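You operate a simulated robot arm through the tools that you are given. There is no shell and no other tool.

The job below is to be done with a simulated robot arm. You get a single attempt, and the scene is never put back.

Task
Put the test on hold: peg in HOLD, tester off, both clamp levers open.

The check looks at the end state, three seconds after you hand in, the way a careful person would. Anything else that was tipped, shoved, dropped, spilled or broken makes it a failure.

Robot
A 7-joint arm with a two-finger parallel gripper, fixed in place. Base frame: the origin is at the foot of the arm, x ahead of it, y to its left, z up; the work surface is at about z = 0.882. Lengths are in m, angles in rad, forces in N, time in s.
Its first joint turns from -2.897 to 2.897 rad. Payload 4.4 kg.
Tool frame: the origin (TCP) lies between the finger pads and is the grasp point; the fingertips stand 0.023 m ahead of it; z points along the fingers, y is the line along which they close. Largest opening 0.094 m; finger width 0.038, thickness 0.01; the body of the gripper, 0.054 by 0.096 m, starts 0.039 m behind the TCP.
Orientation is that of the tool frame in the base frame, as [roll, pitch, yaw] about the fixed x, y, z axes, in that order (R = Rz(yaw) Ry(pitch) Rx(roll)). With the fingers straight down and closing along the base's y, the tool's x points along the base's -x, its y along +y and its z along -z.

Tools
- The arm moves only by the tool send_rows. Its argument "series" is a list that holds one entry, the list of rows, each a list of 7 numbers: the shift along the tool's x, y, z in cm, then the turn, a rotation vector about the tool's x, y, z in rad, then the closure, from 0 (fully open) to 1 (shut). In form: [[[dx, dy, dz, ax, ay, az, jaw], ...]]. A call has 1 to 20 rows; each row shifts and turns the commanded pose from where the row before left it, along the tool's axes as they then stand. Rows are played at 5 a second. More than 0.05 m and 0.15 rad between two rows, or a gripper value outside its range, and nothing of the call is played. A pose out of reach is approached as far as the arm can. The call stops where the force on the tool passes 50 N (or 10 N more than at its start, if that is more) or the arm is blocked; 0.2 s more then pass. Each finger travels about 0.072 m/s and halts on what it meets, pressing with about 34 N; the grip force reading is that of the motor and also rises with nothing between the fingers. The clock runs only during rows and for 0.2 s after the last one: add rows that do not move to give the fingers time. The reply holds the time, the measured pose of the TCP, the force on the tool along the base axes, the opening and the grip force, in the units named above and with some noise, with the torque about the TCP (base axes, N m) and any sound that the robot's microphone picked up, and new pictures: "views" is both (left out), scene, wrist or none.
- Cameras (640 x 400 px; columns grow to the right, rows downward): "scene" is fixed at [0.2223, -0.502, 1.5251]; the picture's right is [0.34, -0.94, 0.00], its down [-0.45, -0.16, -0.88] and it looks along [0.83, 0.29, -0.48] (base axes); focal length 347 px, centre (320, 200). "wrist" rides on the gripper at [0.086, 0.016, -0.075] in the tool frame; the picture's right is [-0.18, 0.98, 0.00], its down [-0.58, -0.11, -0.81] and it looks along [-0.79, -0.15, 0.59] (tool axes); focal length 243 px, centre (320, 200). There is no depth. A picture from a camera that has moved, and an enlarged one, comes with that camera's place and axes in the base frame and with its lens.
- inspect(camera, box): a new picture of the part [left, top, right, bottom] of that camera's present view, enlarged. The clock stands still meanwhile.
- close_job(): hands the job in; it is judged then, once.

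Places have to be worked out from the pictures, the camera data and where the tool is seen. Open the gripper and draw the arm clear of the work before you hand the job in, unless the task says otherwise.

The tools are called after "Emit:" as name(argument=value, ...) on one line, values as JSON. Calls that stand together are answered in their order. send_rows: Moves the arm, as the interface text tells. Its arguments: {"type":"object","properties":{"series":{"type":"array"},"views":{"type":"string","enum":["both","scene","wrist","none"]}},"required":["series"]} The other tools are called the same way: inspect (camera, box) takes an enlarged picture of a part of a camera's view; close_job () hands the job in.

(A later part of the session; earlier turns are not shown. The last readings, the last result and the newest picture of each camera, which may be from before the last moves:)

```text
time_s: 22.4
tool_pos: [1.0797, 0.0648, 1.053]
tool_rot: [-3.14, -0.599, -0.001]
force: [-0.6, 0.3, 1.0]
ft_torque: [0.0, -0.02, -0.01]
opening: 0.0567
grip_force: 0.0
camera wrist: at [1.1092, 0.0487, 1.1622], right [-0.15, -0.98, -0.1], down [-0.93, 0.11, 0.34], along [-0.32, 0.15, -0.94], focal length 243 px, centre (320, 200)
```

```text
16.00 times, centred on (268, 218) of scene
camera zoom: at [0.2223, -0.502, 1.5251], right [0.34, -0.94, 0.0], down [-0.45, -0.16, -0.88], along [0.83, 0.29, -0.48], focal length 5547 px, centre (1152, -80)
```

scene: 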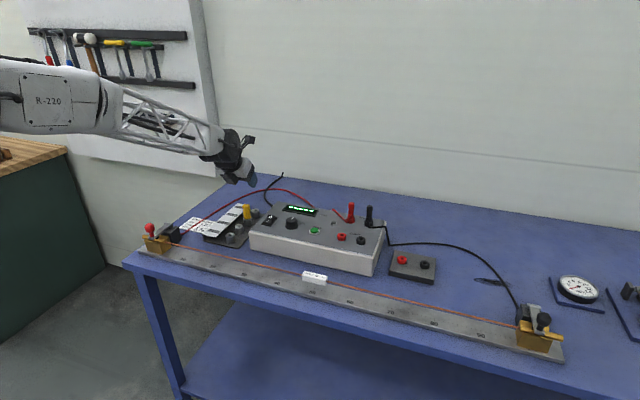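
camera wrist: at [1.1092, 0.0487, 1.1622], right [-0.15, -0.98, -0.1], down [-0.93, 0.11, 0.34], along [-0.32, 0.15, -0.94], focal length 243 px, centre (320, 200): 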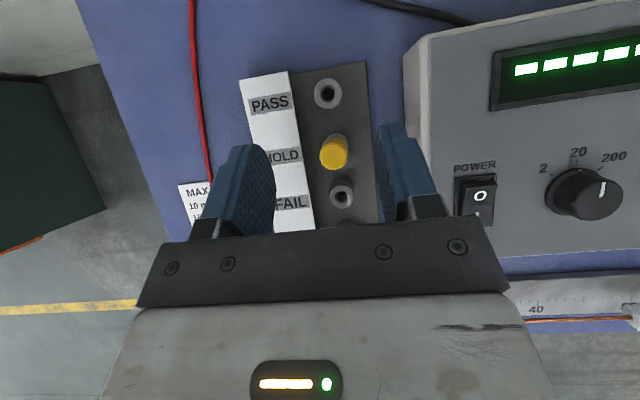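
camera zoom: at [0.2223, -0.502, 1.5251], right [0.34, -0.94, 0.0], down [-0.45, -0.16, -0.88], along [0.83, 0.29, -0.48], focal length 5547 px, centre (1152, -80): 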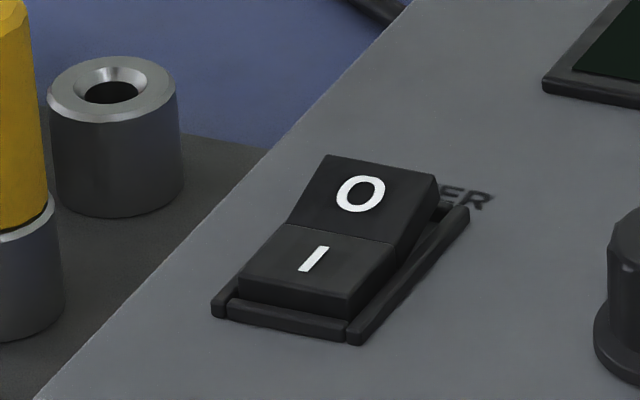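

The O half is raised, its centre at about (1.031, −0.051, 0.965), so O needs to be pressed down near its far end. I'll close the fingers and move above it.

Emit:
send_rows(series=[[[0, 0, 0, 0, 0, 0, 1], [-1.74, 3.857, 0.09, 0, 0, 0, 1], [-1.74, 3.857, 0.09, 0, 0, 0, 1], [-1.74, 3.857, 0.09, 0, 0, 0, 1], [0, 0, 0, 0, 0, 0, 1], [0, 0, 0, 0, 0, 0, 1]]], views="both")

Emit:
inspect(camera="scene", box=[236, 180, 300, 230])

Emit:
inspect(camera="wrist", box=[240, 80, 400, 220])

```text
time_s: 23.8
tool_pos: [1.0654, 0.0402, 1.04]
tool_rot: [3.136, -0.602, -0.008]
force: [0.3, 0.0, -0.4]
ft_torque: [0.0, 0.0, 0.0]
opening: 0.0
grip_force: 34.0
out of reach, approached as far as the arm can: row 2, 3, 4
camera wrist: at [1.0939, 0.0255, 1.1495], right [-0.16, -0.98, -0.1], down [-0.93, 0.12, 0.34], along [-0.32, 0.15, -0.94], focal length 243 px, centre (320, 200)
```

scene: 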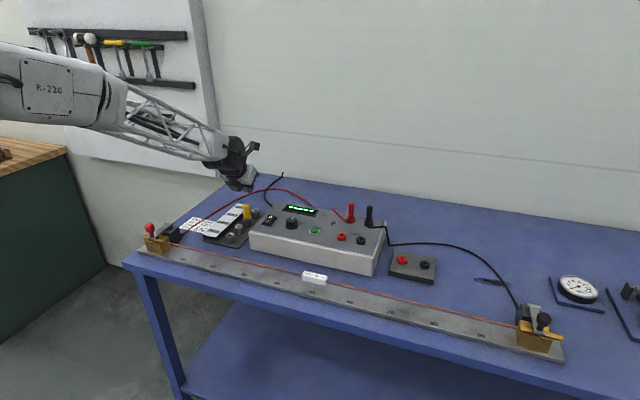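
wrist: 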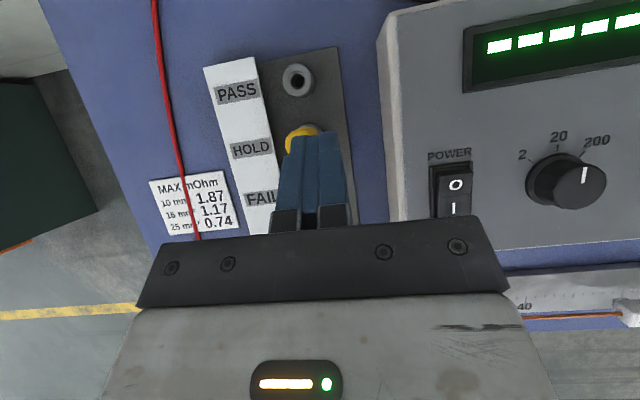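

```text
8.00 times, centred on (268, 205) of scene
camera zoom: at [0.2223, -0.502, 1.5251], right [0.34, -0.94, 0.0], down [-0.45, -0.16, -0.88], along [0.83, 0.29, -0.48], focal length 2774 px, centre (736, 160)
```

zoom: 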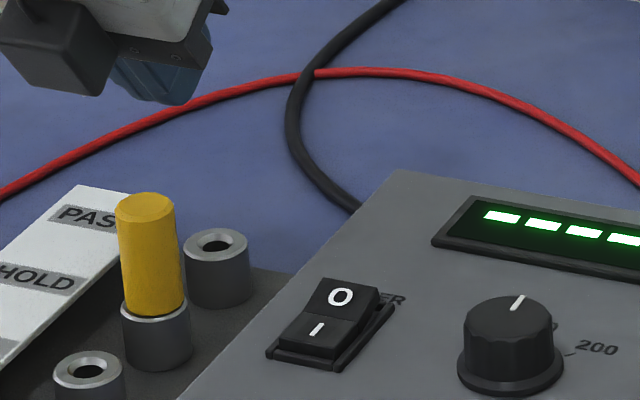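

```text
2.86 times, centred on (320, 150) of wrist
camera zoom: at [1.0939, 0.0255, 1.1495], right [-0.16, -0.98, -0.1], down [-0.93, 0.12, 0.34], along [-0.32, 0.15, -0.94], focal length 693 px, centre (320, 343)
```

zoom: 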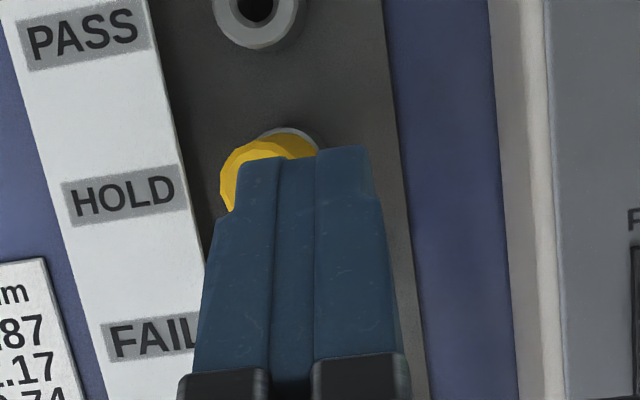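

The lateral move stopped short because a joint limit was hit, most likely the last joint after the half turn. I'll give the wrist back 0.3 rad about the tool axis; I'm at a safe height, and a slightly turned fingertip works fine for pressing.

Emit:
send_rows(series=[[[0, 0, 0, 0, 0, 0.15, 1], [0, 0, 0, 0, 0, 0.15, 1], [0, 0, 0, 0, 0, 0, 1], [0, 0, 0, 0, 0, 0, 1]]], views="both")

```text
time_s: 24.8
tool_pos: [1.0642, 0.0415, 1.0389]
tool_rot: [-2.943, -0.568, -0.361]
force: [-1.0, 0.6, 0.2]
ft_torque: [0.0, 0.0, 0.02]
opening: 0.0
grip_force: 34.2
camera wrist: at [1.0864, -0.0005, 1.144], right [-0.39, -0.88, -0.26], down [-0.89, 0.28, 0.37], along [-0.25, 0.38, -0.89], focal length 243 px, centre (320, 200)
```

scene: 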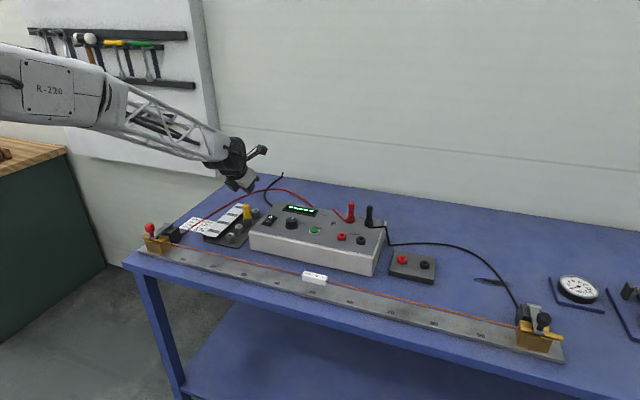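
wrist: 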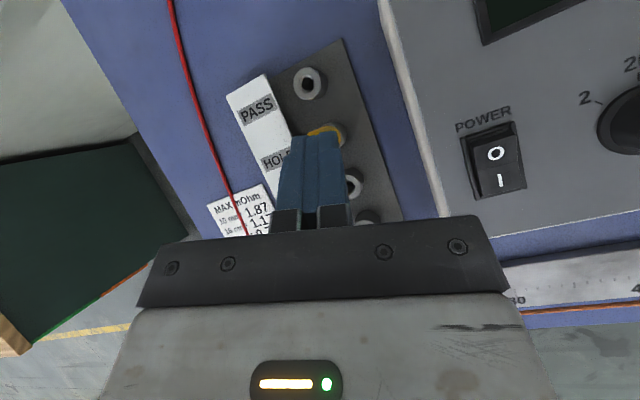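

The commanded pose was reset to the reached one, and the yaw turn worked. Now I'll move the closed fingertips over the O side of the rocker, still high.

Emit:
send_rows(series=[[[-0.123, 3.08, 0.04, 0, 0, 0, 1], [-0.123, 3.08, 0.04, 0, 0, 0, 1], [-0.123, 3.08, 0.04, 0, 0, 0, 1], [0, 0, 0, 0, 0, 0, 1], [0, 0, 0, 0, 0, 0, 1]]], views="both")

Emit:
inspect(camera="scene", box=[236, 180, 300, 230])

Emit:
inspect(camera="wrist", box=[240, 80, 400, 220])

```text
time_s: 26.0
tool_pos: [1.0393, -0.0458, 1.019]
tool_rot: [-2.941, -0.57, -0.36]
force: [-0.4, 0.0, -0.8]
ft_torque: [-0.03, -0.04, -0.02]
opening: 0.0
grip_force: 34.4
camera wrist: at [1.0608, -0.0878, 1.1238], right [-0.39, -0.88, -0.26], down [-0.89, 0.28, 0.37], along [-0.25, 0.38, -0.89], focal length 243 px, centre (320, 200)
```

scene: 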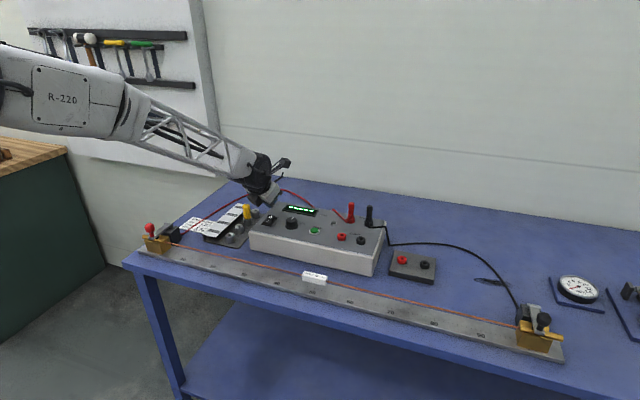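
wrist: 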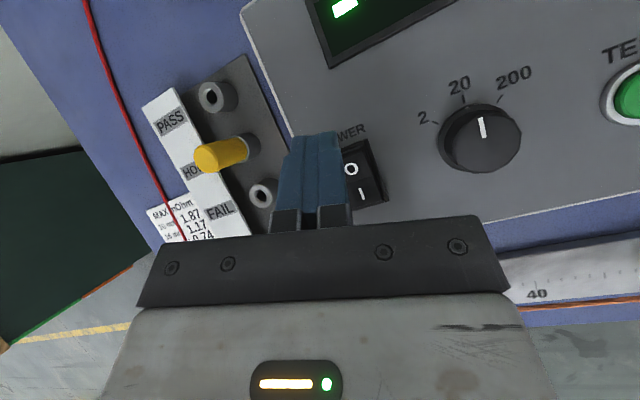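

```text
8.00 times, centred on (268, 205) of scene
camera zoom: at [0.2223, -0.502, 1.5251], right [0.34, -0.94, 0.0], down [-0.45, -0.16, -0.88], along [0.83, 0.29, -0.48], focal length 2774 px, centre (736, 160)
```

zoom: 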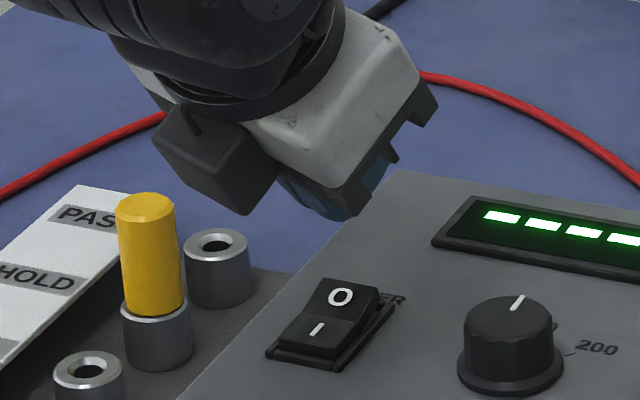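

```text
2.86 times, centred on (320, 150) of wrist
camera zoom: at [1.0608, -0.0878, 1.1238], right [-0.39, -0.88, -0.26], down [-0.89, 0.28, 0.37], along [-0.25, 0.38, -0.89], focal length 693 px, centre (320, 343)
```

zoom: 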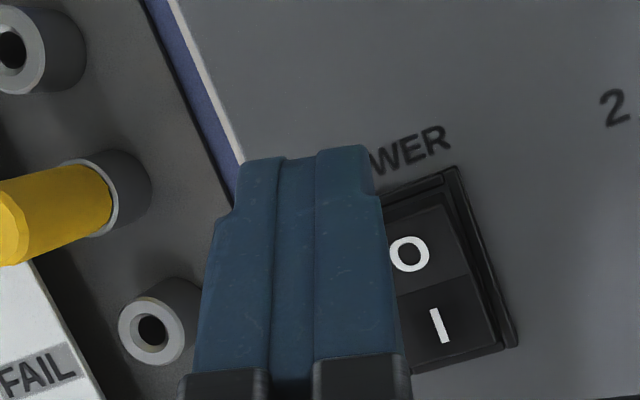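

The fingertip corner is at about (1.035, −0.051), directly above the outer part of the O half. I'll lower to just above contact, then press in small steps and listen for a click.

Emit:
send_rows(series=[[[-0.485, 0.15, 0.743, 0, 0, 0, 1], [-0.485, 0.15, 0.743, 0, 0, 0, 1], [-0.162, 0.05, 0.248, 0, 0, 0, 1], [-0.162, 0.05, 0.248, 0, 0, 0, 1], [0, 0, 0, 0, 0, 0, 1]]], views="wrist")

Emit:
inspect(camera="scene", box=[236, 190, 300, 230])

```text
time_s: 27.2
tool_pos: [1.039, -0.0473, 0.9967]
tool_rot: [-2.94, -0.569, -0.359]
force: [0.3, -0.4, -0.1]
ft_torque: [-0.01, 0.02, -0.05]
opening: 0.0
grip_force: 33.6
camera wrist: at [1.0609, -0.0883, 1.1006], right [-0.39, -0.88, -0.26], down [-0.89, 0.28, 0.37], along [-0.25, 0.38, -0.89], focal length 243 px, centre (320, 200)
```

wrist: 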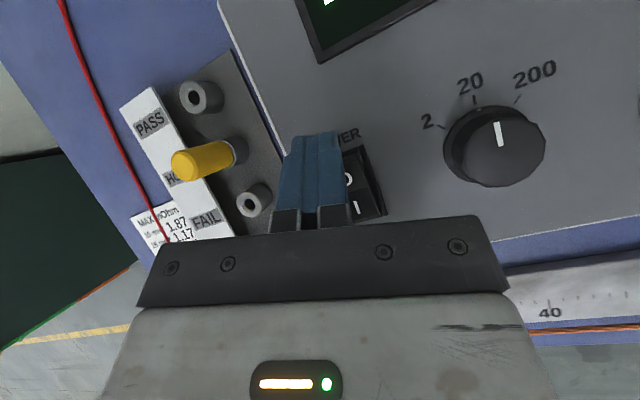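

```text
10.00 times, centred on (268, 210) of scene
camera zoom: at [0.2223, -0.502, 1.5251], right [0.34, -0.94, 0.0], down [-0.45, -0.16, -0.88], along [0.83, 0.29, -0.48], focal length 3467 px, centre (840, 100)
```

zoom: 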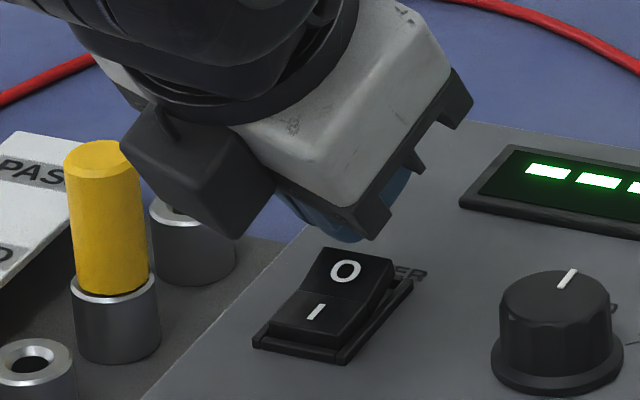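

No contact yet; the rounded fingertip is higher and a little farther out than I modelled, close to O's outer edge. I'll shift 6 mm back toward −x and 3 mm in −y, then check before pressing.

Emit:
send_rows(series=[[[-0.38, 0.43, -0.34, 0, 0, 0, 1], [0, 0, 0, 0, 0, 0, 1]]], views="none")

Emit:
inspect(camera="scene", box=[256, 200, 288, 225])

Emit:
inspect(camera="wrist", box=[240, 80, 400, 220])

```text
time_s: 27.8
tool_pos: [1.0331, -0.0495, 0.9949]
tool_rot: [-2.941, -0.568, -0.36]
force: [-0.4, 1.0, -0.6]
ft_torque: [0.02, -0.02, 0.02]
opening: 0.0002
grip_force: 33.6
```

```text
16.00 times, centred on (272, 212) of scene
camera zoom: at [0.2223, -0.502, 1.5251], right [0.34, -0.94, 0.0], down [-0.45, -0.16, -0.88], along [0.83, 0.29, -0.48], focal length 5547 px, centre (1088, 0)
```

zoom: 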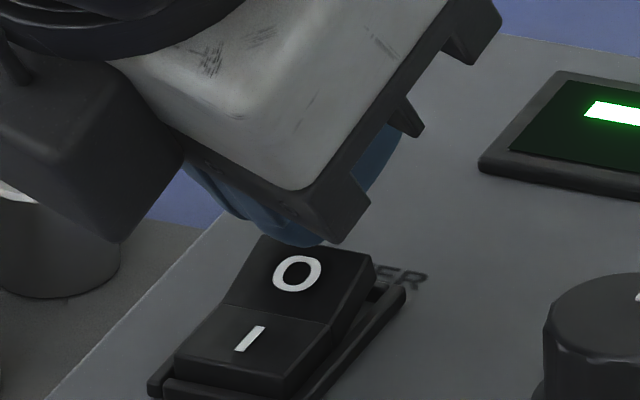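

```text
2.86 times, centred on (320, 150) of wrist
camera zoom: at [1.0544, -0.0914, 1.1009], right [-0.39, -0.88, -0.26], down [-0.89, 0.28, 0.37], along [-0.25, 0.38, -0.89], focal length 693 px, centre (320, 343)
```

zoom: 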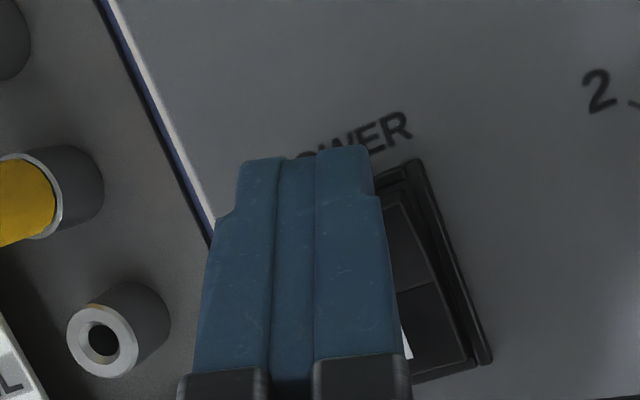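

The fingertip is now over the O face. Pressing down in 3 mm steps.

Emit:
send_rows(series=[[[-0.162, 0.05, 0.248, 0, 0, 0, 1], [-0.162, 0.05, 0.248, 0, 0, 0, 1], [0, 0, 0, 0, 0, 0, 1]]], views="none")

Emit:
inspect(camera="scene", box=[256, 200, 288, 225])

```text
time_s: 28.6
tool_pos: [1.0335, -0.0509, 0.991]
tool_rot: [-2.94, -0.57, -0.36]
force: [-13.4, -1.4, 21.9]
ft_torque: [-0.1, 0.46, -0.04]
opening: 0.0
grip_force: 34.2
```

```text
16.00 times, centred on (272, 212) of scene
camera zoom: at [0.2223, -0.502, 1.5251], right [0.34, -0.94, 0.0], down [-0.45, -0.16, -0.88], along [0.83, 0.29, -0.48], focal length 5547 px, centre (1088, 0)
```

zoom: 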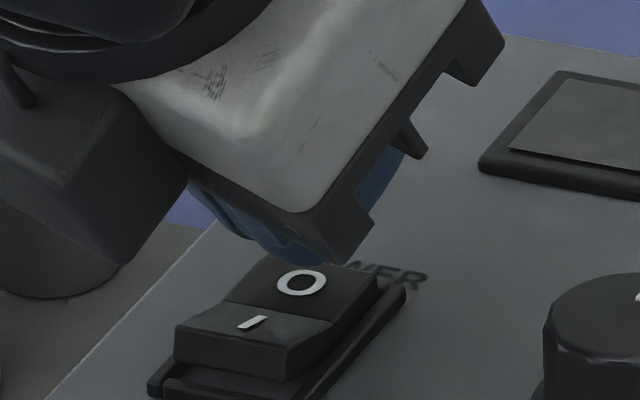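

The display has gone dark and the rocker has tipped over, with I raised and O down. I'll lift off and confirm it stays.

Emit:
send_rows(series=[[[0.539, -0.167, -0.825, 0, 0, 0, 1], [0.539, -0.167, -0.825, 0, 0, 0, 1], [1.079, -0.334, -1.65, 0, 0, 0, 1], [1.079, -0.334, -1.65, 0, 0, 0, 1], [0, 0, 0, 0, 0, 0, 1]]], views="both")

Emit:
inspect(camera="scene", box=[236, 190, 332, 240])

Emit:
inspect(camera="scene", box=[256, 200, 288, 225])

```text
time_s: 29.8
tool_pos: [1.0325, -0.0521, 1.0485]
tool_rot: [-2.94, -0.568, -0.359]
force: [0.0, 0.8, -0.2]
ft_torque: [-0.02, -0.02, 0.0]
opening: 0.0
grip_force: 34.3
camera wrist: at [1.0542, -0.0926, 1.1541], right [-0.39, -0.88, -0.26], down [-0.89, 0.28, 0.37], along [-0.26, 0.38, -0.89], focal length 243 px, centre (320, 200)
```

scene: 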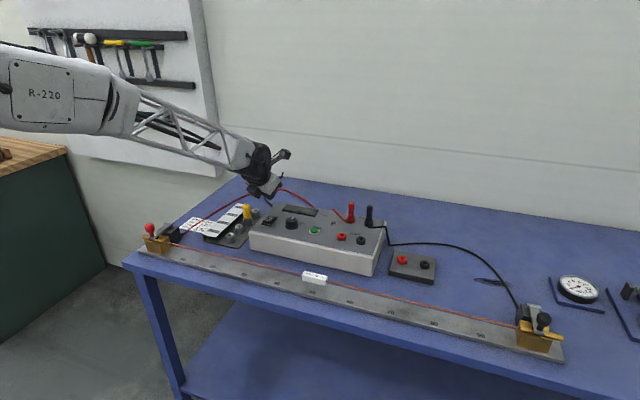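
wrist: 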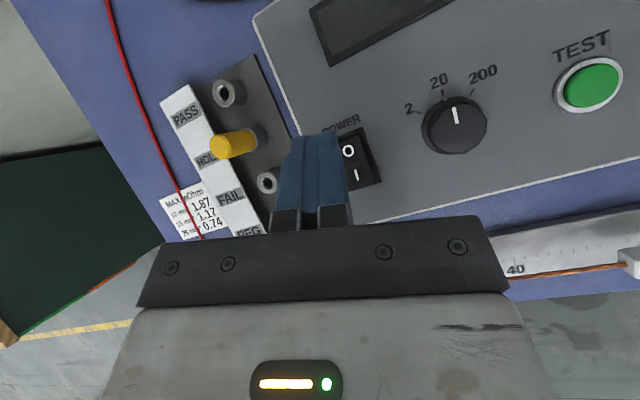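

```text
6.67 times, centred on (284, 215) of scene
camera zoom: at [0.2223, -0.502, 1.5251], right [0.34, -0.94, 0.0], down [-0.45, -0.16, -0.88], along [0.83, 0.29, -0.48], focal length 2311 px, centre (560, 100)
```

zoom: 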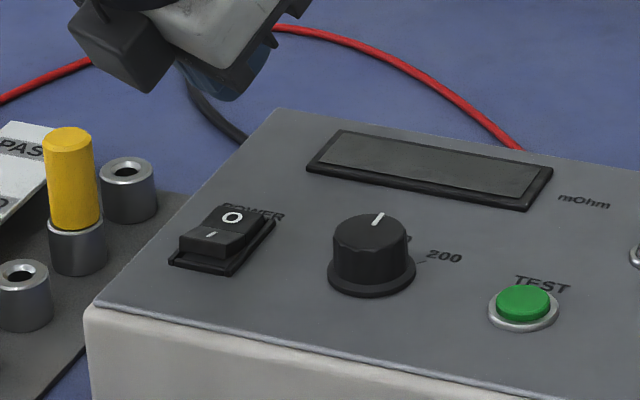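

```text
16.00 times, centred on (272, 212) of scene
camera zoom: at [0.2223, -0.502, 1.5251], right [0.34, -0.94, 0.0], down [-0.45, -0.16, -0.88], along [0.83, 0.29, -0.48], focal length 5547 px, centre (1088, 0)
```

zoom: 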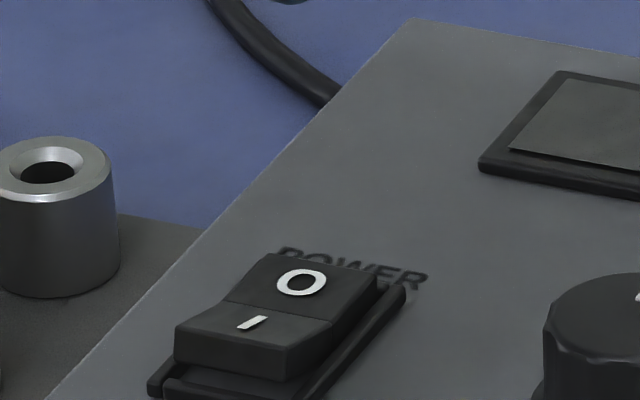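

The tester is off: display dark, rocker latched at O. Next are the clamps, left first. I'll rise, travel over to it at a safe height and turn the wrist back square.

Emit:
send_rows(series=[[[1.8, -0.56, -2.75, 0, 0, 0, 1], [1.8, -0.56, -2.75, 0, 0, 0, 1], [1.8, -0.56, -2.75, 0, 0, 0, 1], [-2.956, -3.27, -1.27, 0, 0, 0, 0.5], [-2.956, -3.27, -1.27, 0, 0, 0, 0.5], [-2.956, -3.27, -1.27, 0, 0, 0, 0.5], [-2.956, -3.27, -1.27, 0, 0, 0, 0.5], [-2.956, -3.27, -1.27, 0, 0, 0, 0.5], [-2.956, -3.27, -1.27, 0, 0, 0, 0.5], [-2.956, -3.27, -1.27, 0, 0, 0, 0.5], [-2.956, -3.27, -1.27, 0, 0, 0, 0.5], [0, 0, 0, 0, 0, -0.15, 0.5], [0, 0, 0, 0, 0, -0.15, 0.5], [0, 0, 0, 0, 0, 0, 0.5]]], views="both")

Emit:
inspect(camera="wrist", box=[220, 0, 420, 200])

Emit:
inspect(camera="scene", box=[130, 210, 194, 260])

```text
time_s: 32.8
tool_pos: [0.8522, 0.2704, 1.1492]
tool_rot: [-3.141, -0.597, 0.0]
force: [-1.0, 0.1, 0.4]
ft_torque: [0.01, 0.0, -0.01]
opening: 0.0469
grip_force: 0.1
camera wrist: at [0.8821, 0.2537, 1.2592], right [-0.15, -0.98, -0.1], down [-0.93, 0.11, 0.34], along [-0.32, 0.15, -0.94], focal length 243 px, centre (320, 200)
```

scene: 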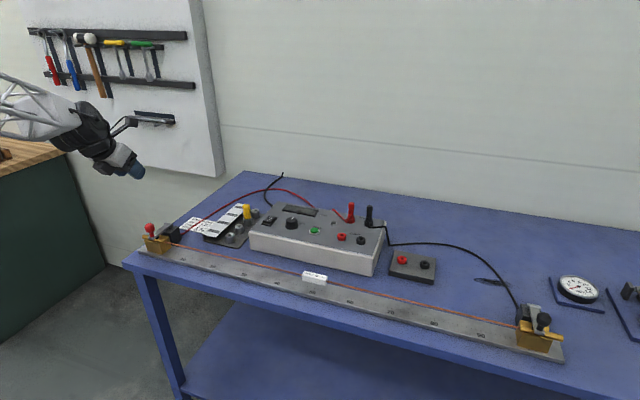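
wrist: 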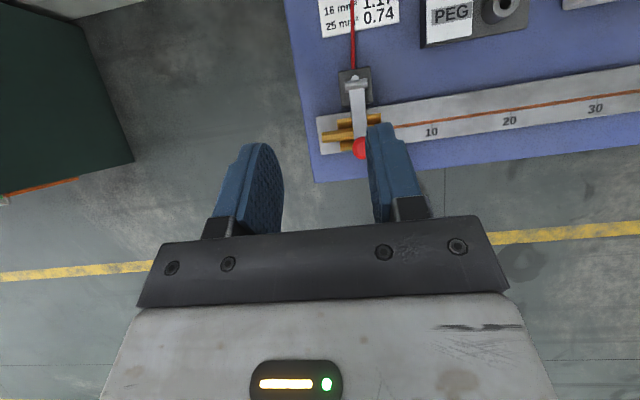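

```text
2.00 times, centred on (320, 100) of wrist
camera zoom: at [0.8821, 0.2537, 1.2592], right [-0.15, -0.98, -0.1], down [-0.93, 0.11, 0.34], along [-0.32, 0.15, -0.94], focal length 485 px, centre (320, 400)
```

zoom: 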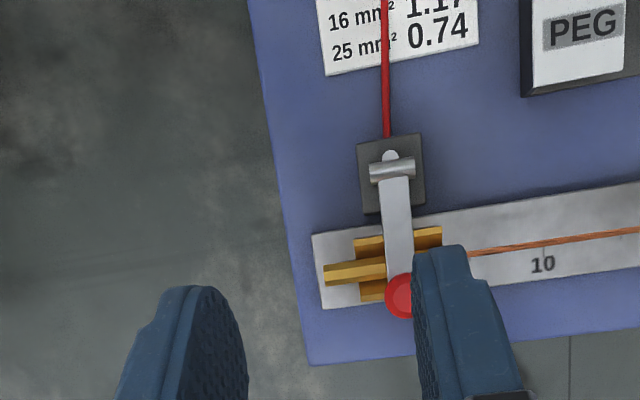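

```text
8.00 times, centred on (162, 235) of scene
camera zoom: at [0.2223, -0.502, 1.5251], right [0.34, -0.94, 0.0], down [-0.45, -0.16, -0.88], along [0.83, 0.29, -0.48], focal length 2774 px, centre (1584, -80)
```

zoom: 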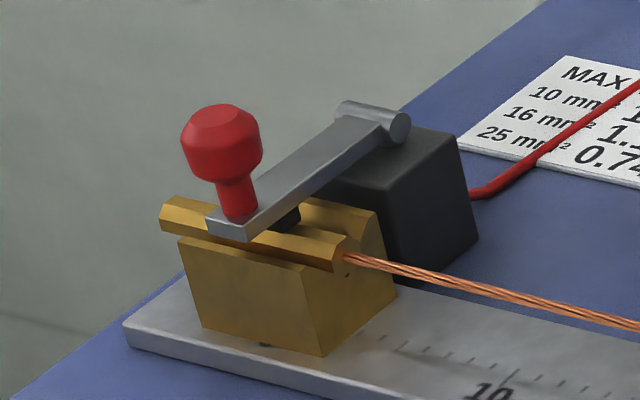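

From the two views, the left knob centre is at about (0.844, 0.241, 0.976) and its hinge pin at (0.910, 0.239, 0.945), so the lever lies flat (closed) and swings up and away. I'll come down to just above the knob and check alignment.

Emit:
send_rows(series=[[[-2.31, 0.957, 2.81, 0, 0, 0, 0.42], [-2.31, 0.957, 2.81, 0, 0, 0, 0.42], [-2.31, 0.957, 2.81, 0, 0, 0, 0.42], [0, 0, 0, 0, 0, 0, 0.42], [0, 0, 0, 0, 0, 0, 0.42]]], views="both")

Emit:
inspect(camera="wrist", box=[220, 20, 420, 240])

Emit:
inspect(camera="scene", box=[120, 180, 200, 260])

```text
time_s: 34.0
tool_pos: [0.8449, 0.2427, 1.0432]
tool_rot: [-3.14, -0.601, -0.003]
force: [-1.0, -0.1, -0.2]
ft_torque: [0.0, 0.03, 0.01]
opening: 0.0545
grip_force: 0.0
camera wrist: at [0.873, 0.2259, 1.1532], right [-0.15, -0.98, -0.1], down [-0.93, 0.11, 0.34], along [-0.32, 0.15, -0.94], focal length 243 px, centre (320, 200)
```

scene: 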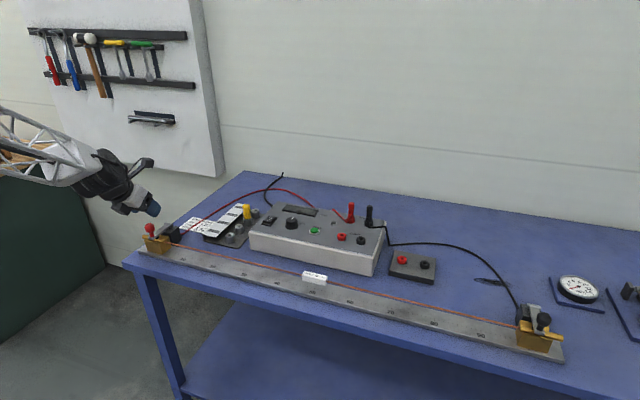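
wrist: 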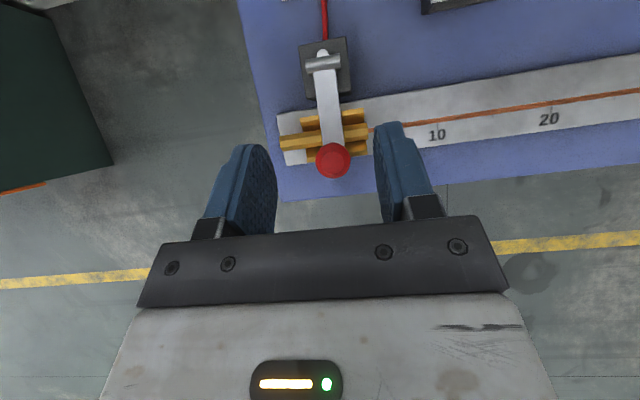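

```text
1.82 times, centred on (320, 130) of wrist
camera zoom: at [0.873, 0.2259, 1.1532], right [-0.15, -0.98, -0.1], down [-0.93, 0.11, 0.34], along [-0.32, 0.15, -0.94], focal length 441 px, centre (320, 327)
```

zoom: 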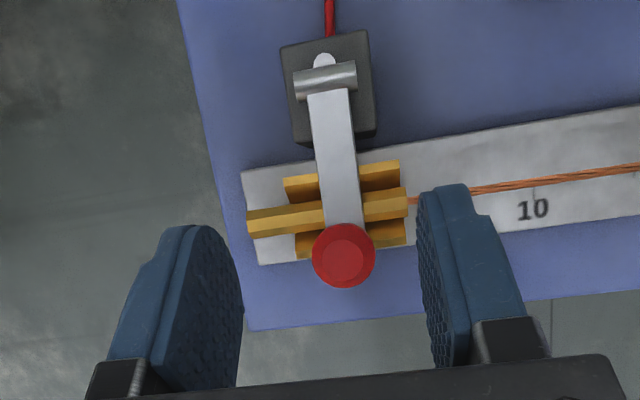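

```text
5.00 times, centred on (160, 220) of scene
camera zoom: at [0.2223, -0.502, 1.5251], right [0.34, -0.94, 0.0], down [-0.45, -0.16, -0.88], along [0.83, 0.29, -0.48], focal length 1733 px, centre (1120, 100)
```

zoom: 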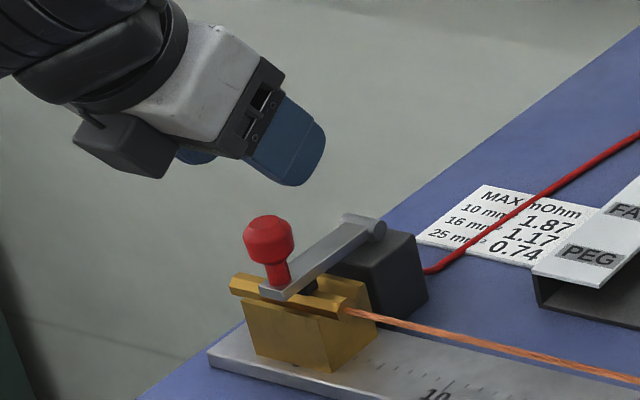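

The knob is centred between the jaws. I'll lower straight down around it and then close.

Emit:
send_rows(series=[[[-1.237, 0.047, 1.727, 0, 0, 0, 0.42], [-1.237, 0.047, 1.727, 0, 0, 0, 0.42], [-1.237, 0.047, 1.727, 0, 0, 0, 0.42], [0, 0, 0, 0, 0, 0, 0.42], [0, 0, 0, 0, 0, 0, 0.42]]], views="wrist")

Emit:
inspect(camera="scene", box=[120, 190, 200, 260])

```text
time_s: 35.2
tool_pos: [0.8415, 0.2387, 0.9786]
tool_rot: [-3.14, -0.6, -0.002]
force: [0.4, -0.3, 0.1]
ft_torque: [0.01, 0.01, 0.03]
opening: 0.0547
grip_force: 0.1
camera wrist: at [0.8699, 0.2234, 1.0887], right [-0.15, -0.98, -0.1], down [-0.94, 0.11, 0.34], along [-0.32, 0.15, -0.94], focal length 243 px, centre (320, 200)
```

wrist: 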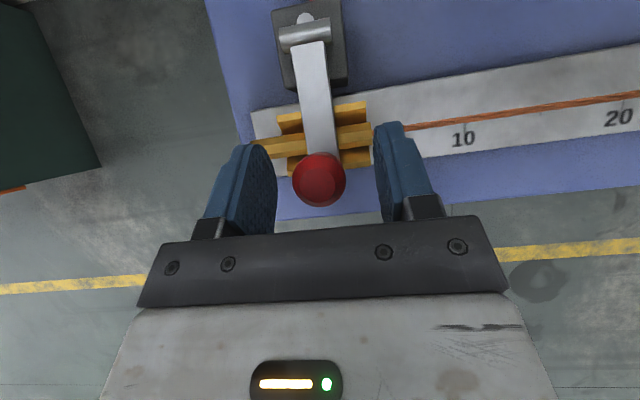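

```text
5.71 times, centred on (160, 225) of scene
camera zoom: at [0.2223, -0.502, 1.5251], right [0.34, -0.94, 0.0], down [-0.45, -0.16, -0.88], along [0.83, 0.29, -0.48], focal length 1981 px, centre (1234, 57)
```

zoom: 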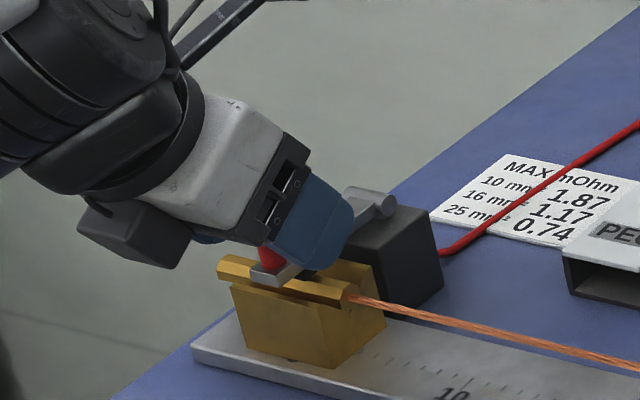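

Jaws straddle the knob with no contact. Closing on it.

Emit:
send_rows(series=[[[0, 0, 0, 0, 0, 0, 0.6], [0, 0, 0, 0, 0, 0, 0.8], [0, 0, 0, 0, 0, 0, 1], [0, 0, 0, 0, 0, 0, 1], [0, 0, 0, 0, 0, 0, 1]]], views="wrist")

```text
time_s: 36.4
tool_pos: [0.8408, 0.2396, 0.9784]
tool_rot: [-3.14, -0.601, -0.002]
force: [1.4, 5.6, -0.4]
ft_torque: [-0.7, 0.02, 0.01]
opening: 0.024
grip_force: 45.6
camera wrist: at [0.8699, 0.2236, 1.0887], right [-0.15, -0.98, -0.1], down [-0.93, 0.11, 0.34], along [-0.32, 0.15, -0.94], focal length 243 px, centre (320, 200)
```

wrist: 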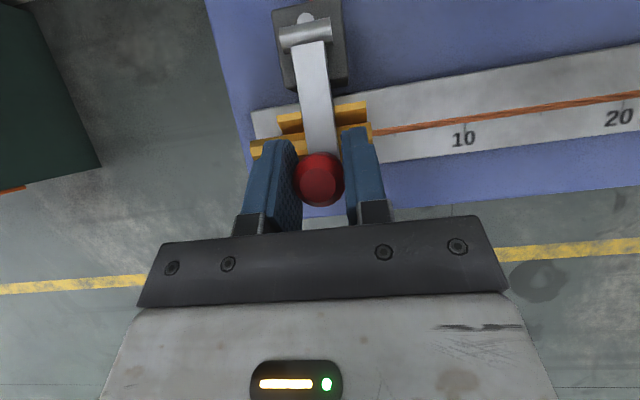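

The knob is gripped at 0.024 m. I'll start lifting along the lever's arc about the hinge, about 18° first, easing the tool tilt back slightly, and check the forces.

Emit:
send_rows(series=[[[0.519, 0, -0.281, 0, -0.02, 0, 1], [0.534, 0, -0.25, 0, -0.02, 0, 1], [0.55, 0, -0.218, 0, -0.02, 0, 1], [0.561, 0, -0.185, 0, -0.02, 0, 1], [0, 0, 0, 0, 0, 0, 1]]], views="both")

Emit:
inspect(camera="scene", box=[120, 190, 200, 260])

```text
time_s: 37.6
tool_pos: [0.8555, 0.2401, 0.9961]
tool_rot: [3.141, -0.519, -0.001]
force: [-22.7, 8.7, -5.5]
ft_torque: [-0.57, 1.38, 0.13]
opening: 0.0244
grip_force: 44.6
camera wrist: at [0.8933, 0.2236, 1.1037], right [-0.16, -0.98, -0.09], down [-0.9, 0.11, 0.41], along [-0.39, 0.15, -0.91], focal length 243 px, centre (320, 200)
```

scene: 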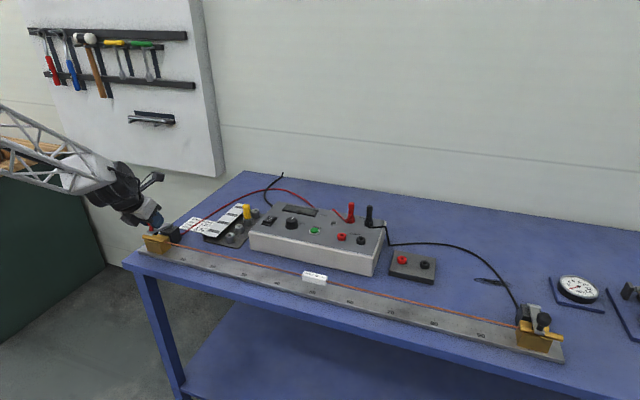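
wrist: 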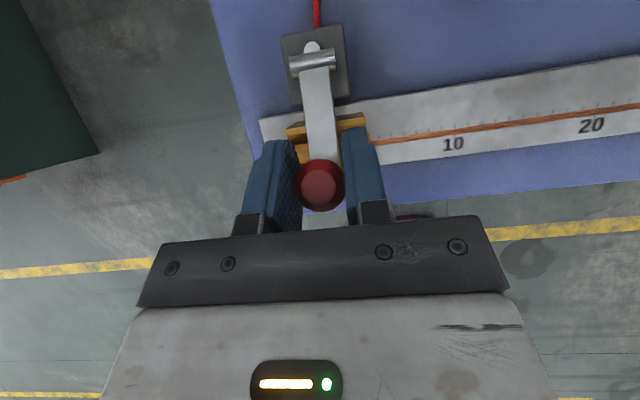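

```text
5.71 times, centred on (160, 225) of scene
camera zoom: at [0.2223, -0.502, 1.5251], right [0.34, -0.94, 0.0], down [-0.45, -0.16, -0.88], along [0.83, 0.29, -0.48], focal length 1981 px, centre (1234, 57)
```

zoom: 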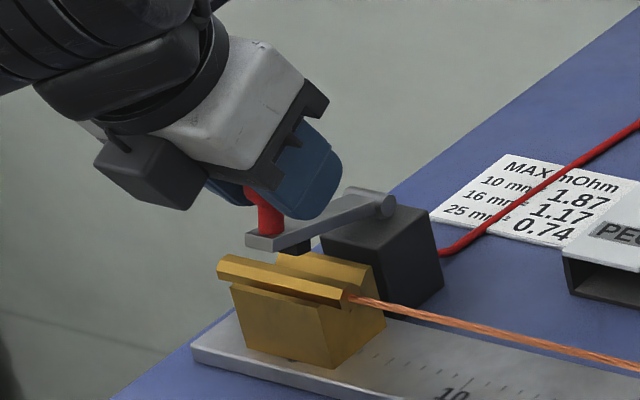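

The lever is lifting freely. The roughly 20 N comes from the knob twisting in the grip, and the rail hasn't moved. I'll continue along the arc, turning the tool back more with the lever to reduce that.

Emit:
send_rows(series=[[[0.57, 0, -0.149, 0, -0.05, 0, 1], [0.576, 0, -0.134, 0, -0.05, 0, 1], [0.579, 0, -0.116, 0, -0.05, 0, 1], [0.582, 0, -0.098, 0, -0.05, 0, 1], [0.585, 0, -0.081, 0, -0.05, 0, 1], [0.587, 0, -0.064, 0, -0.05, 0, 1], [0, 0, 0, 0, 0, 0, 1]]], views="both")

Emit:
inspect(camera="scene", box=[120, 190, 200, 260])

```text
time_s: 39.2
tool_pos: [0.8858, 0.2404, 1.0163]
tool_rot: [-3.14, -0.223, -0.001]
force: [-6.5, 7.6, 1.8]
ft_torque: [-0.36, 0.47, 0.32]
opening: 0.0245
grip_force: 44.6
camera wrist: at [0.9534, 0.2235, 1.1077], right [-0.18, -0.98, -0.04], down [-0.74, 0.11, 0.66], along [-0.64, 0.15, -0.75], focal length 243 px, centre (320, 200)
```

scene: 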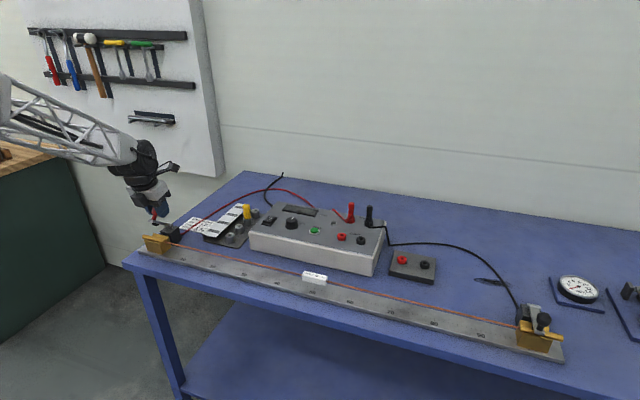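
wrist: 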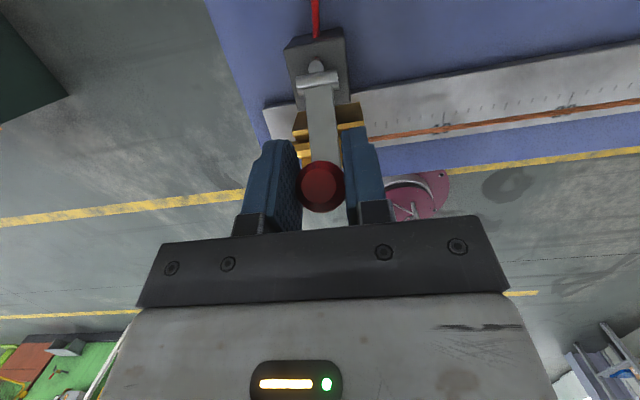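

```text
5.71 times, centred on (160, 225) of scene
camera zoom: at [0.2223, -0.502, 1.5251], right [0.34, -0.94, 0.0], down [-0.45, -0.16, -0.88], along [0.83, 0.29, -0.48], focal length 1981 px, centre (1234, 57)
```

zoom: 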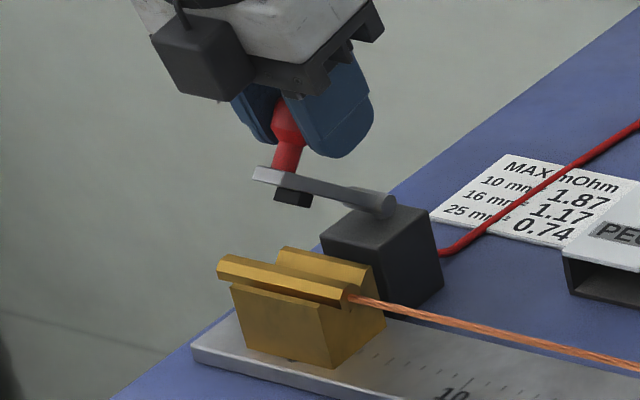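

That went smoothly: the lever is about 45° up with low forces. Continuing the arc past vertical, toward about 80°.

Emit:
send_rows(series=[[[0.588, 0, -0.045, 0, -0.04, 0, 1], [0.592, 0, -0.022, 0, -0.04, 0, 1], [0.588, 0, 0.002, 0, -0.04, 0, 1], [0.59, 0, 0.024, 0, -0.04, 0, 1], [0.588, 0, 0.05, 0, -0.04, 0, 1], [0.587, 0, 0.071, 0, -0.04, 0, 1], [0.582, 0, 0.095, 0, -0.04, 0, 1], [0.579, 0, 0.12, 0, 0, 0, 1], [0, 0, 0, 0, 0, 0, 1]]], views="both")

Emit:
inspect(camera="scene", box=[120, 180, 200, 260])

```text
time_s: 41.2
tool_pos: [0.9312, 0.2398, 1.0166]
tool_rot: [-3.14, 0.059, 0.0]
force: [-9.7, 33.0, 24.6]
ft_torque: [-0.04, 1.33, 0.05]
opening: 0.0241
grip_force: 44.7
camera wrist: at [1.0215, 0.2235, 1.0861], right [-0.18, -0.98, 0.01], down [-0.53, 0.11, 0.84], along [-0.83, 0.15, -0.54], focal length 243 px, centre (320, 200)
```

scene: 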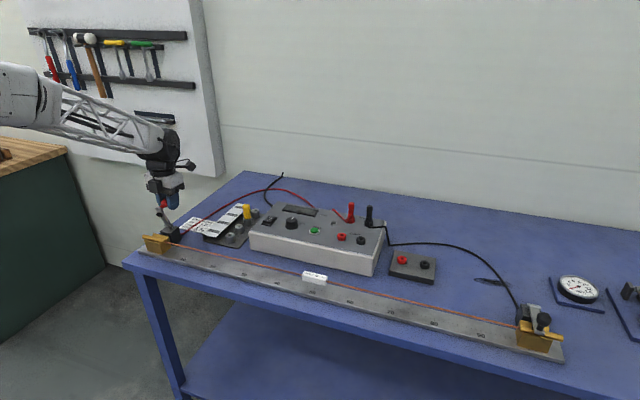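
wrist: 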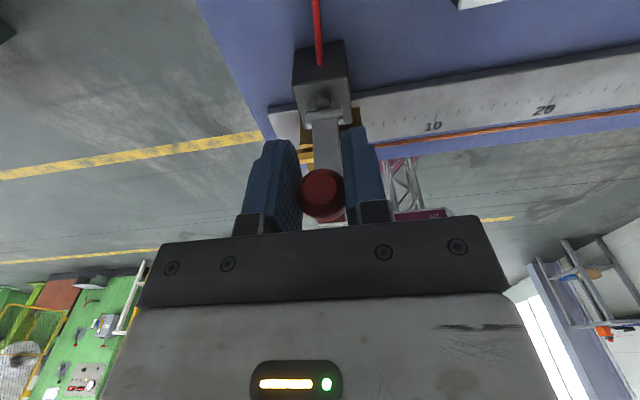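

```text
5.00 times, centred on (160, 220) of scene
camera zoom: at [0.2223, -0.502, 1.5251], right [0.34, -0.94, 0.0], down [-0.45, -0.16, -0.88], along [0.83, 0.29, -0.48], focal length 1733 px, centre (1120, 100)
```

zoom: 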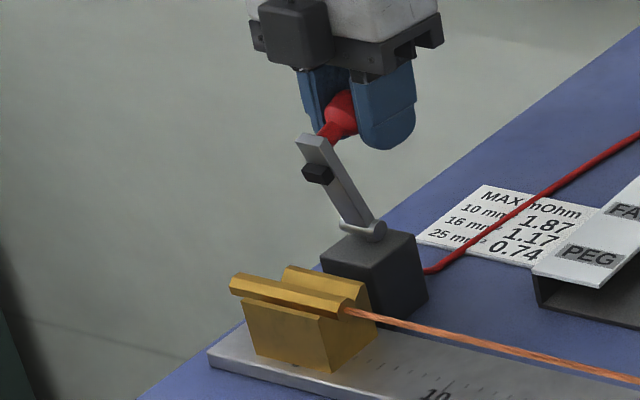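

The lever is near vertical, but a side load has built up (Fy +33, Fz +25), so its plane is slightly skewed from x. I'll relieve it by easing about 3 mm toward +y and 2 mm up.

Emit:
send_rows(series=[[[0, -0.15, -0.1, 0, 0, 0, 1], [0, -0.15, -0.1, 0, 0, 0, 1], [0, 0, 0, 0, 0, 0, 1]]], views="wrist")

Emit:
inspect(camera="scene", box=[130, 180, 210, 260])

```text
time_s: 42.0
tool_pos: [0.9309, 0.2398, 1.0163]
tool_rot: [-3.141, 0.061, -0.003]
force: [2.3, -18.6, 3.4]
ft_torque: [-0.17, 0.02, 0.76]
opening: 0.0242
grip_force: 45.1
camera wrist: at [1.0219, 0.2236, 1.0858], right [-0.19, -0.98, 0.01], down [-0.53, 0.11, 0.84], along [-0.83, 0.15, -0.54], focal length 243 px, centre (320, 200)
```

wrist: 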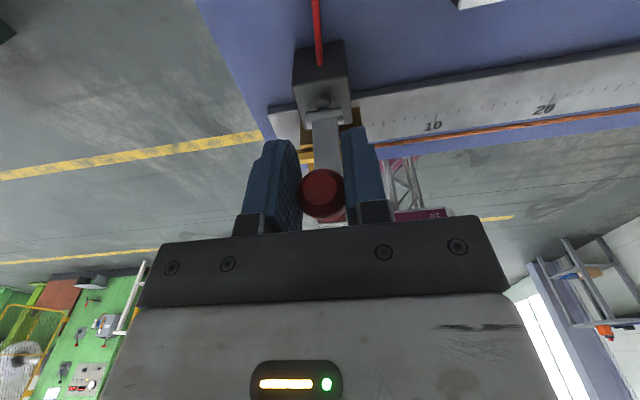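

```text
5.00 times, centred on (170, 220) of scene
camera zoom: at [0.2223, -0.502, 1.5251], right [0.34, -0.94, 0.0], down [-0.45, -0.16, -0.88], along [0.83, 0.29, -0.48], focal length 1733 px, centre (1070, 100)
```

zoom: 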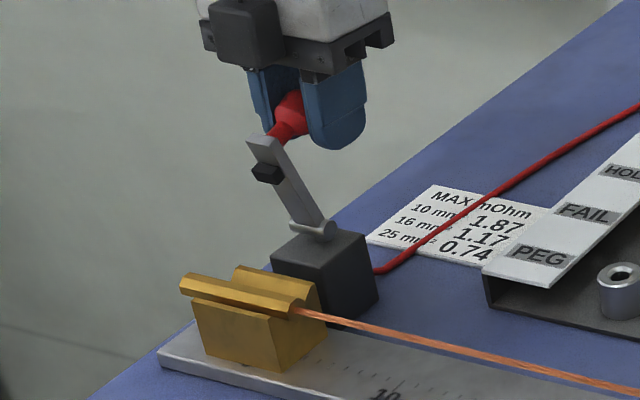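

TCP geometry puts the lever at about 82°. The side load is now slightly reversed, so I'll take back 1 mm in y and continue over the top a bit further, watching for the lever's end stop.

Emit:
send_rows(series=[[[0.567, 0.1, 0.166, 0, 0.03, 0, 1], [0.55, 0, 0.19, 0, 0.03, 0, 1], [0.53, 0, 0.25, 0, 0.03, 0, 1], [0, 0, 0, 0, 0, 0, 1]]], views="wrist")

Emit:
inspect(camera="scene", box=[130, 180, 210, 260])

```text
time_s: 42.5
tool_pos: [0.9367, 0.2404, 1.0161]
tool_rot: [3.14, 0.027, -0.003]
force: [-20.1, -9.5, 6.3]
ft_torque: [-0.08, -0.72, 0.61]
opening: 0.0242
grip_force: 45.0
stopped in row 2: the force on the tool passed its limit at 77 N (the readings are from after the stop); the commanded pose is now the measured one
camera wrist: at [1.0243, 0.2237, 1.0879], right [-0.19, -0.98, 0.01], down [-0.56, 0.11, 0.82], along [-0.81, 0.15, -0.57], focal length 243 px, centre (320, 200)
```

wrist: 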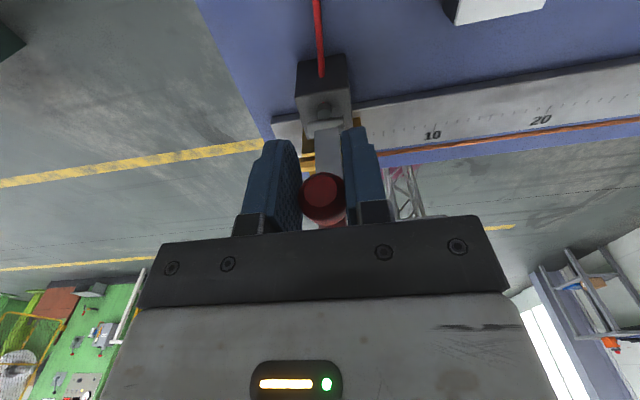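

```text
5.00 times, centred on (170, 220) of scene
camera zoom: at [0.2223, -0.502, 1.5251], right [0.34, -0.94, 0.0], down [-0.45, -0.16, -0.88], along [0.83, 0.29, -0.48], focal length 1733 px, centre (1070, 100)
```

zoom: 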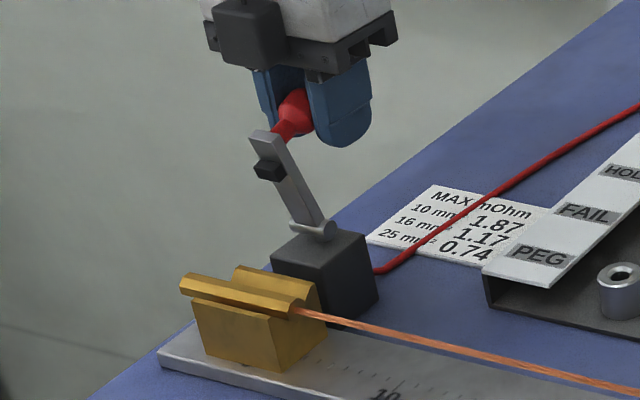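

The force jumped right at the lever's end stop (about 85°), so it's fully open. I'll release the knob and see whether the lever stays.

Emit:
send_rows(series=[[[0, 0, 0, 0, 0, 0, 0.8], [0, 0, 0, 0, 0, 0, 0.6], [0, 0, 0, 0, 0, 0, 0.42], [0, 0, 0, 0, 0, 0, 0.42], [0, 0, 0, 0, 0, 0, 0.42]]], views="wrist")

Emit:
inspect(camera="scene", box=[130, 180, 210, 260])

```text
time_s: 43.7
tool_pos: [0.9381, 0.2408, 1.0166]
tool_rot: [3.141, 0.025, -0.003]
force: [0.3, -0.6, 0.4]
ft_torque: [0.03, 0.0, -0.02]
opening: 0.0547
grip_force: 0.0
camera wrist: at [1.0248, 0.2239, 1.0875], right [-0.19, -0.98, 0.01], down [-0.56, 0.11, 0.82], along [-0.81, 0.15, -0.57], focal length 243 px, centre (320, 200)
```

wrist: 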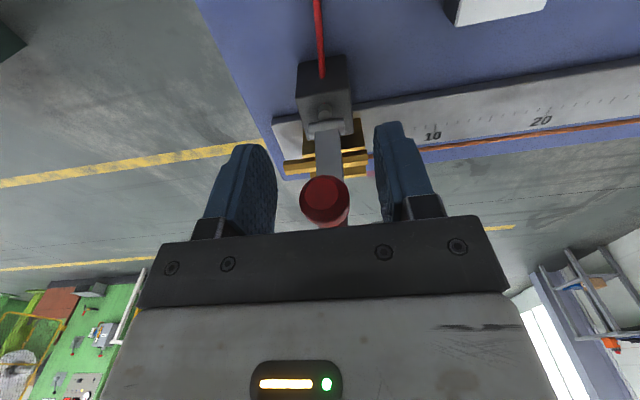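

```text
5.00 times, centred on (170, 220) of scene
camera zoom: at [0.2223, -0.502, 1.5251], right [0.34, -0.94, 0.0], down [-0.45, -0.16, -0.88], along [0.83, 0.29, -0.48], focal length 1733 px, centre (1070, 100)
```

zoom: 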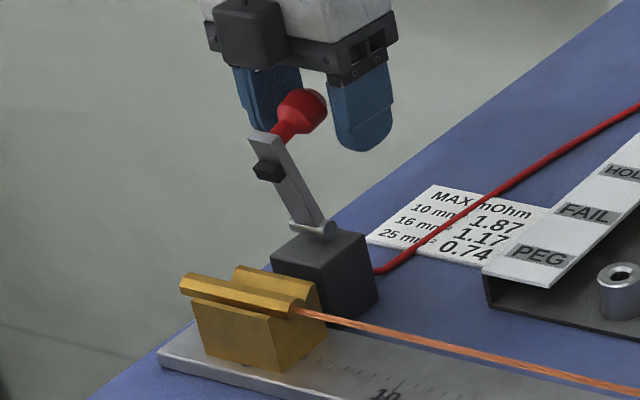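

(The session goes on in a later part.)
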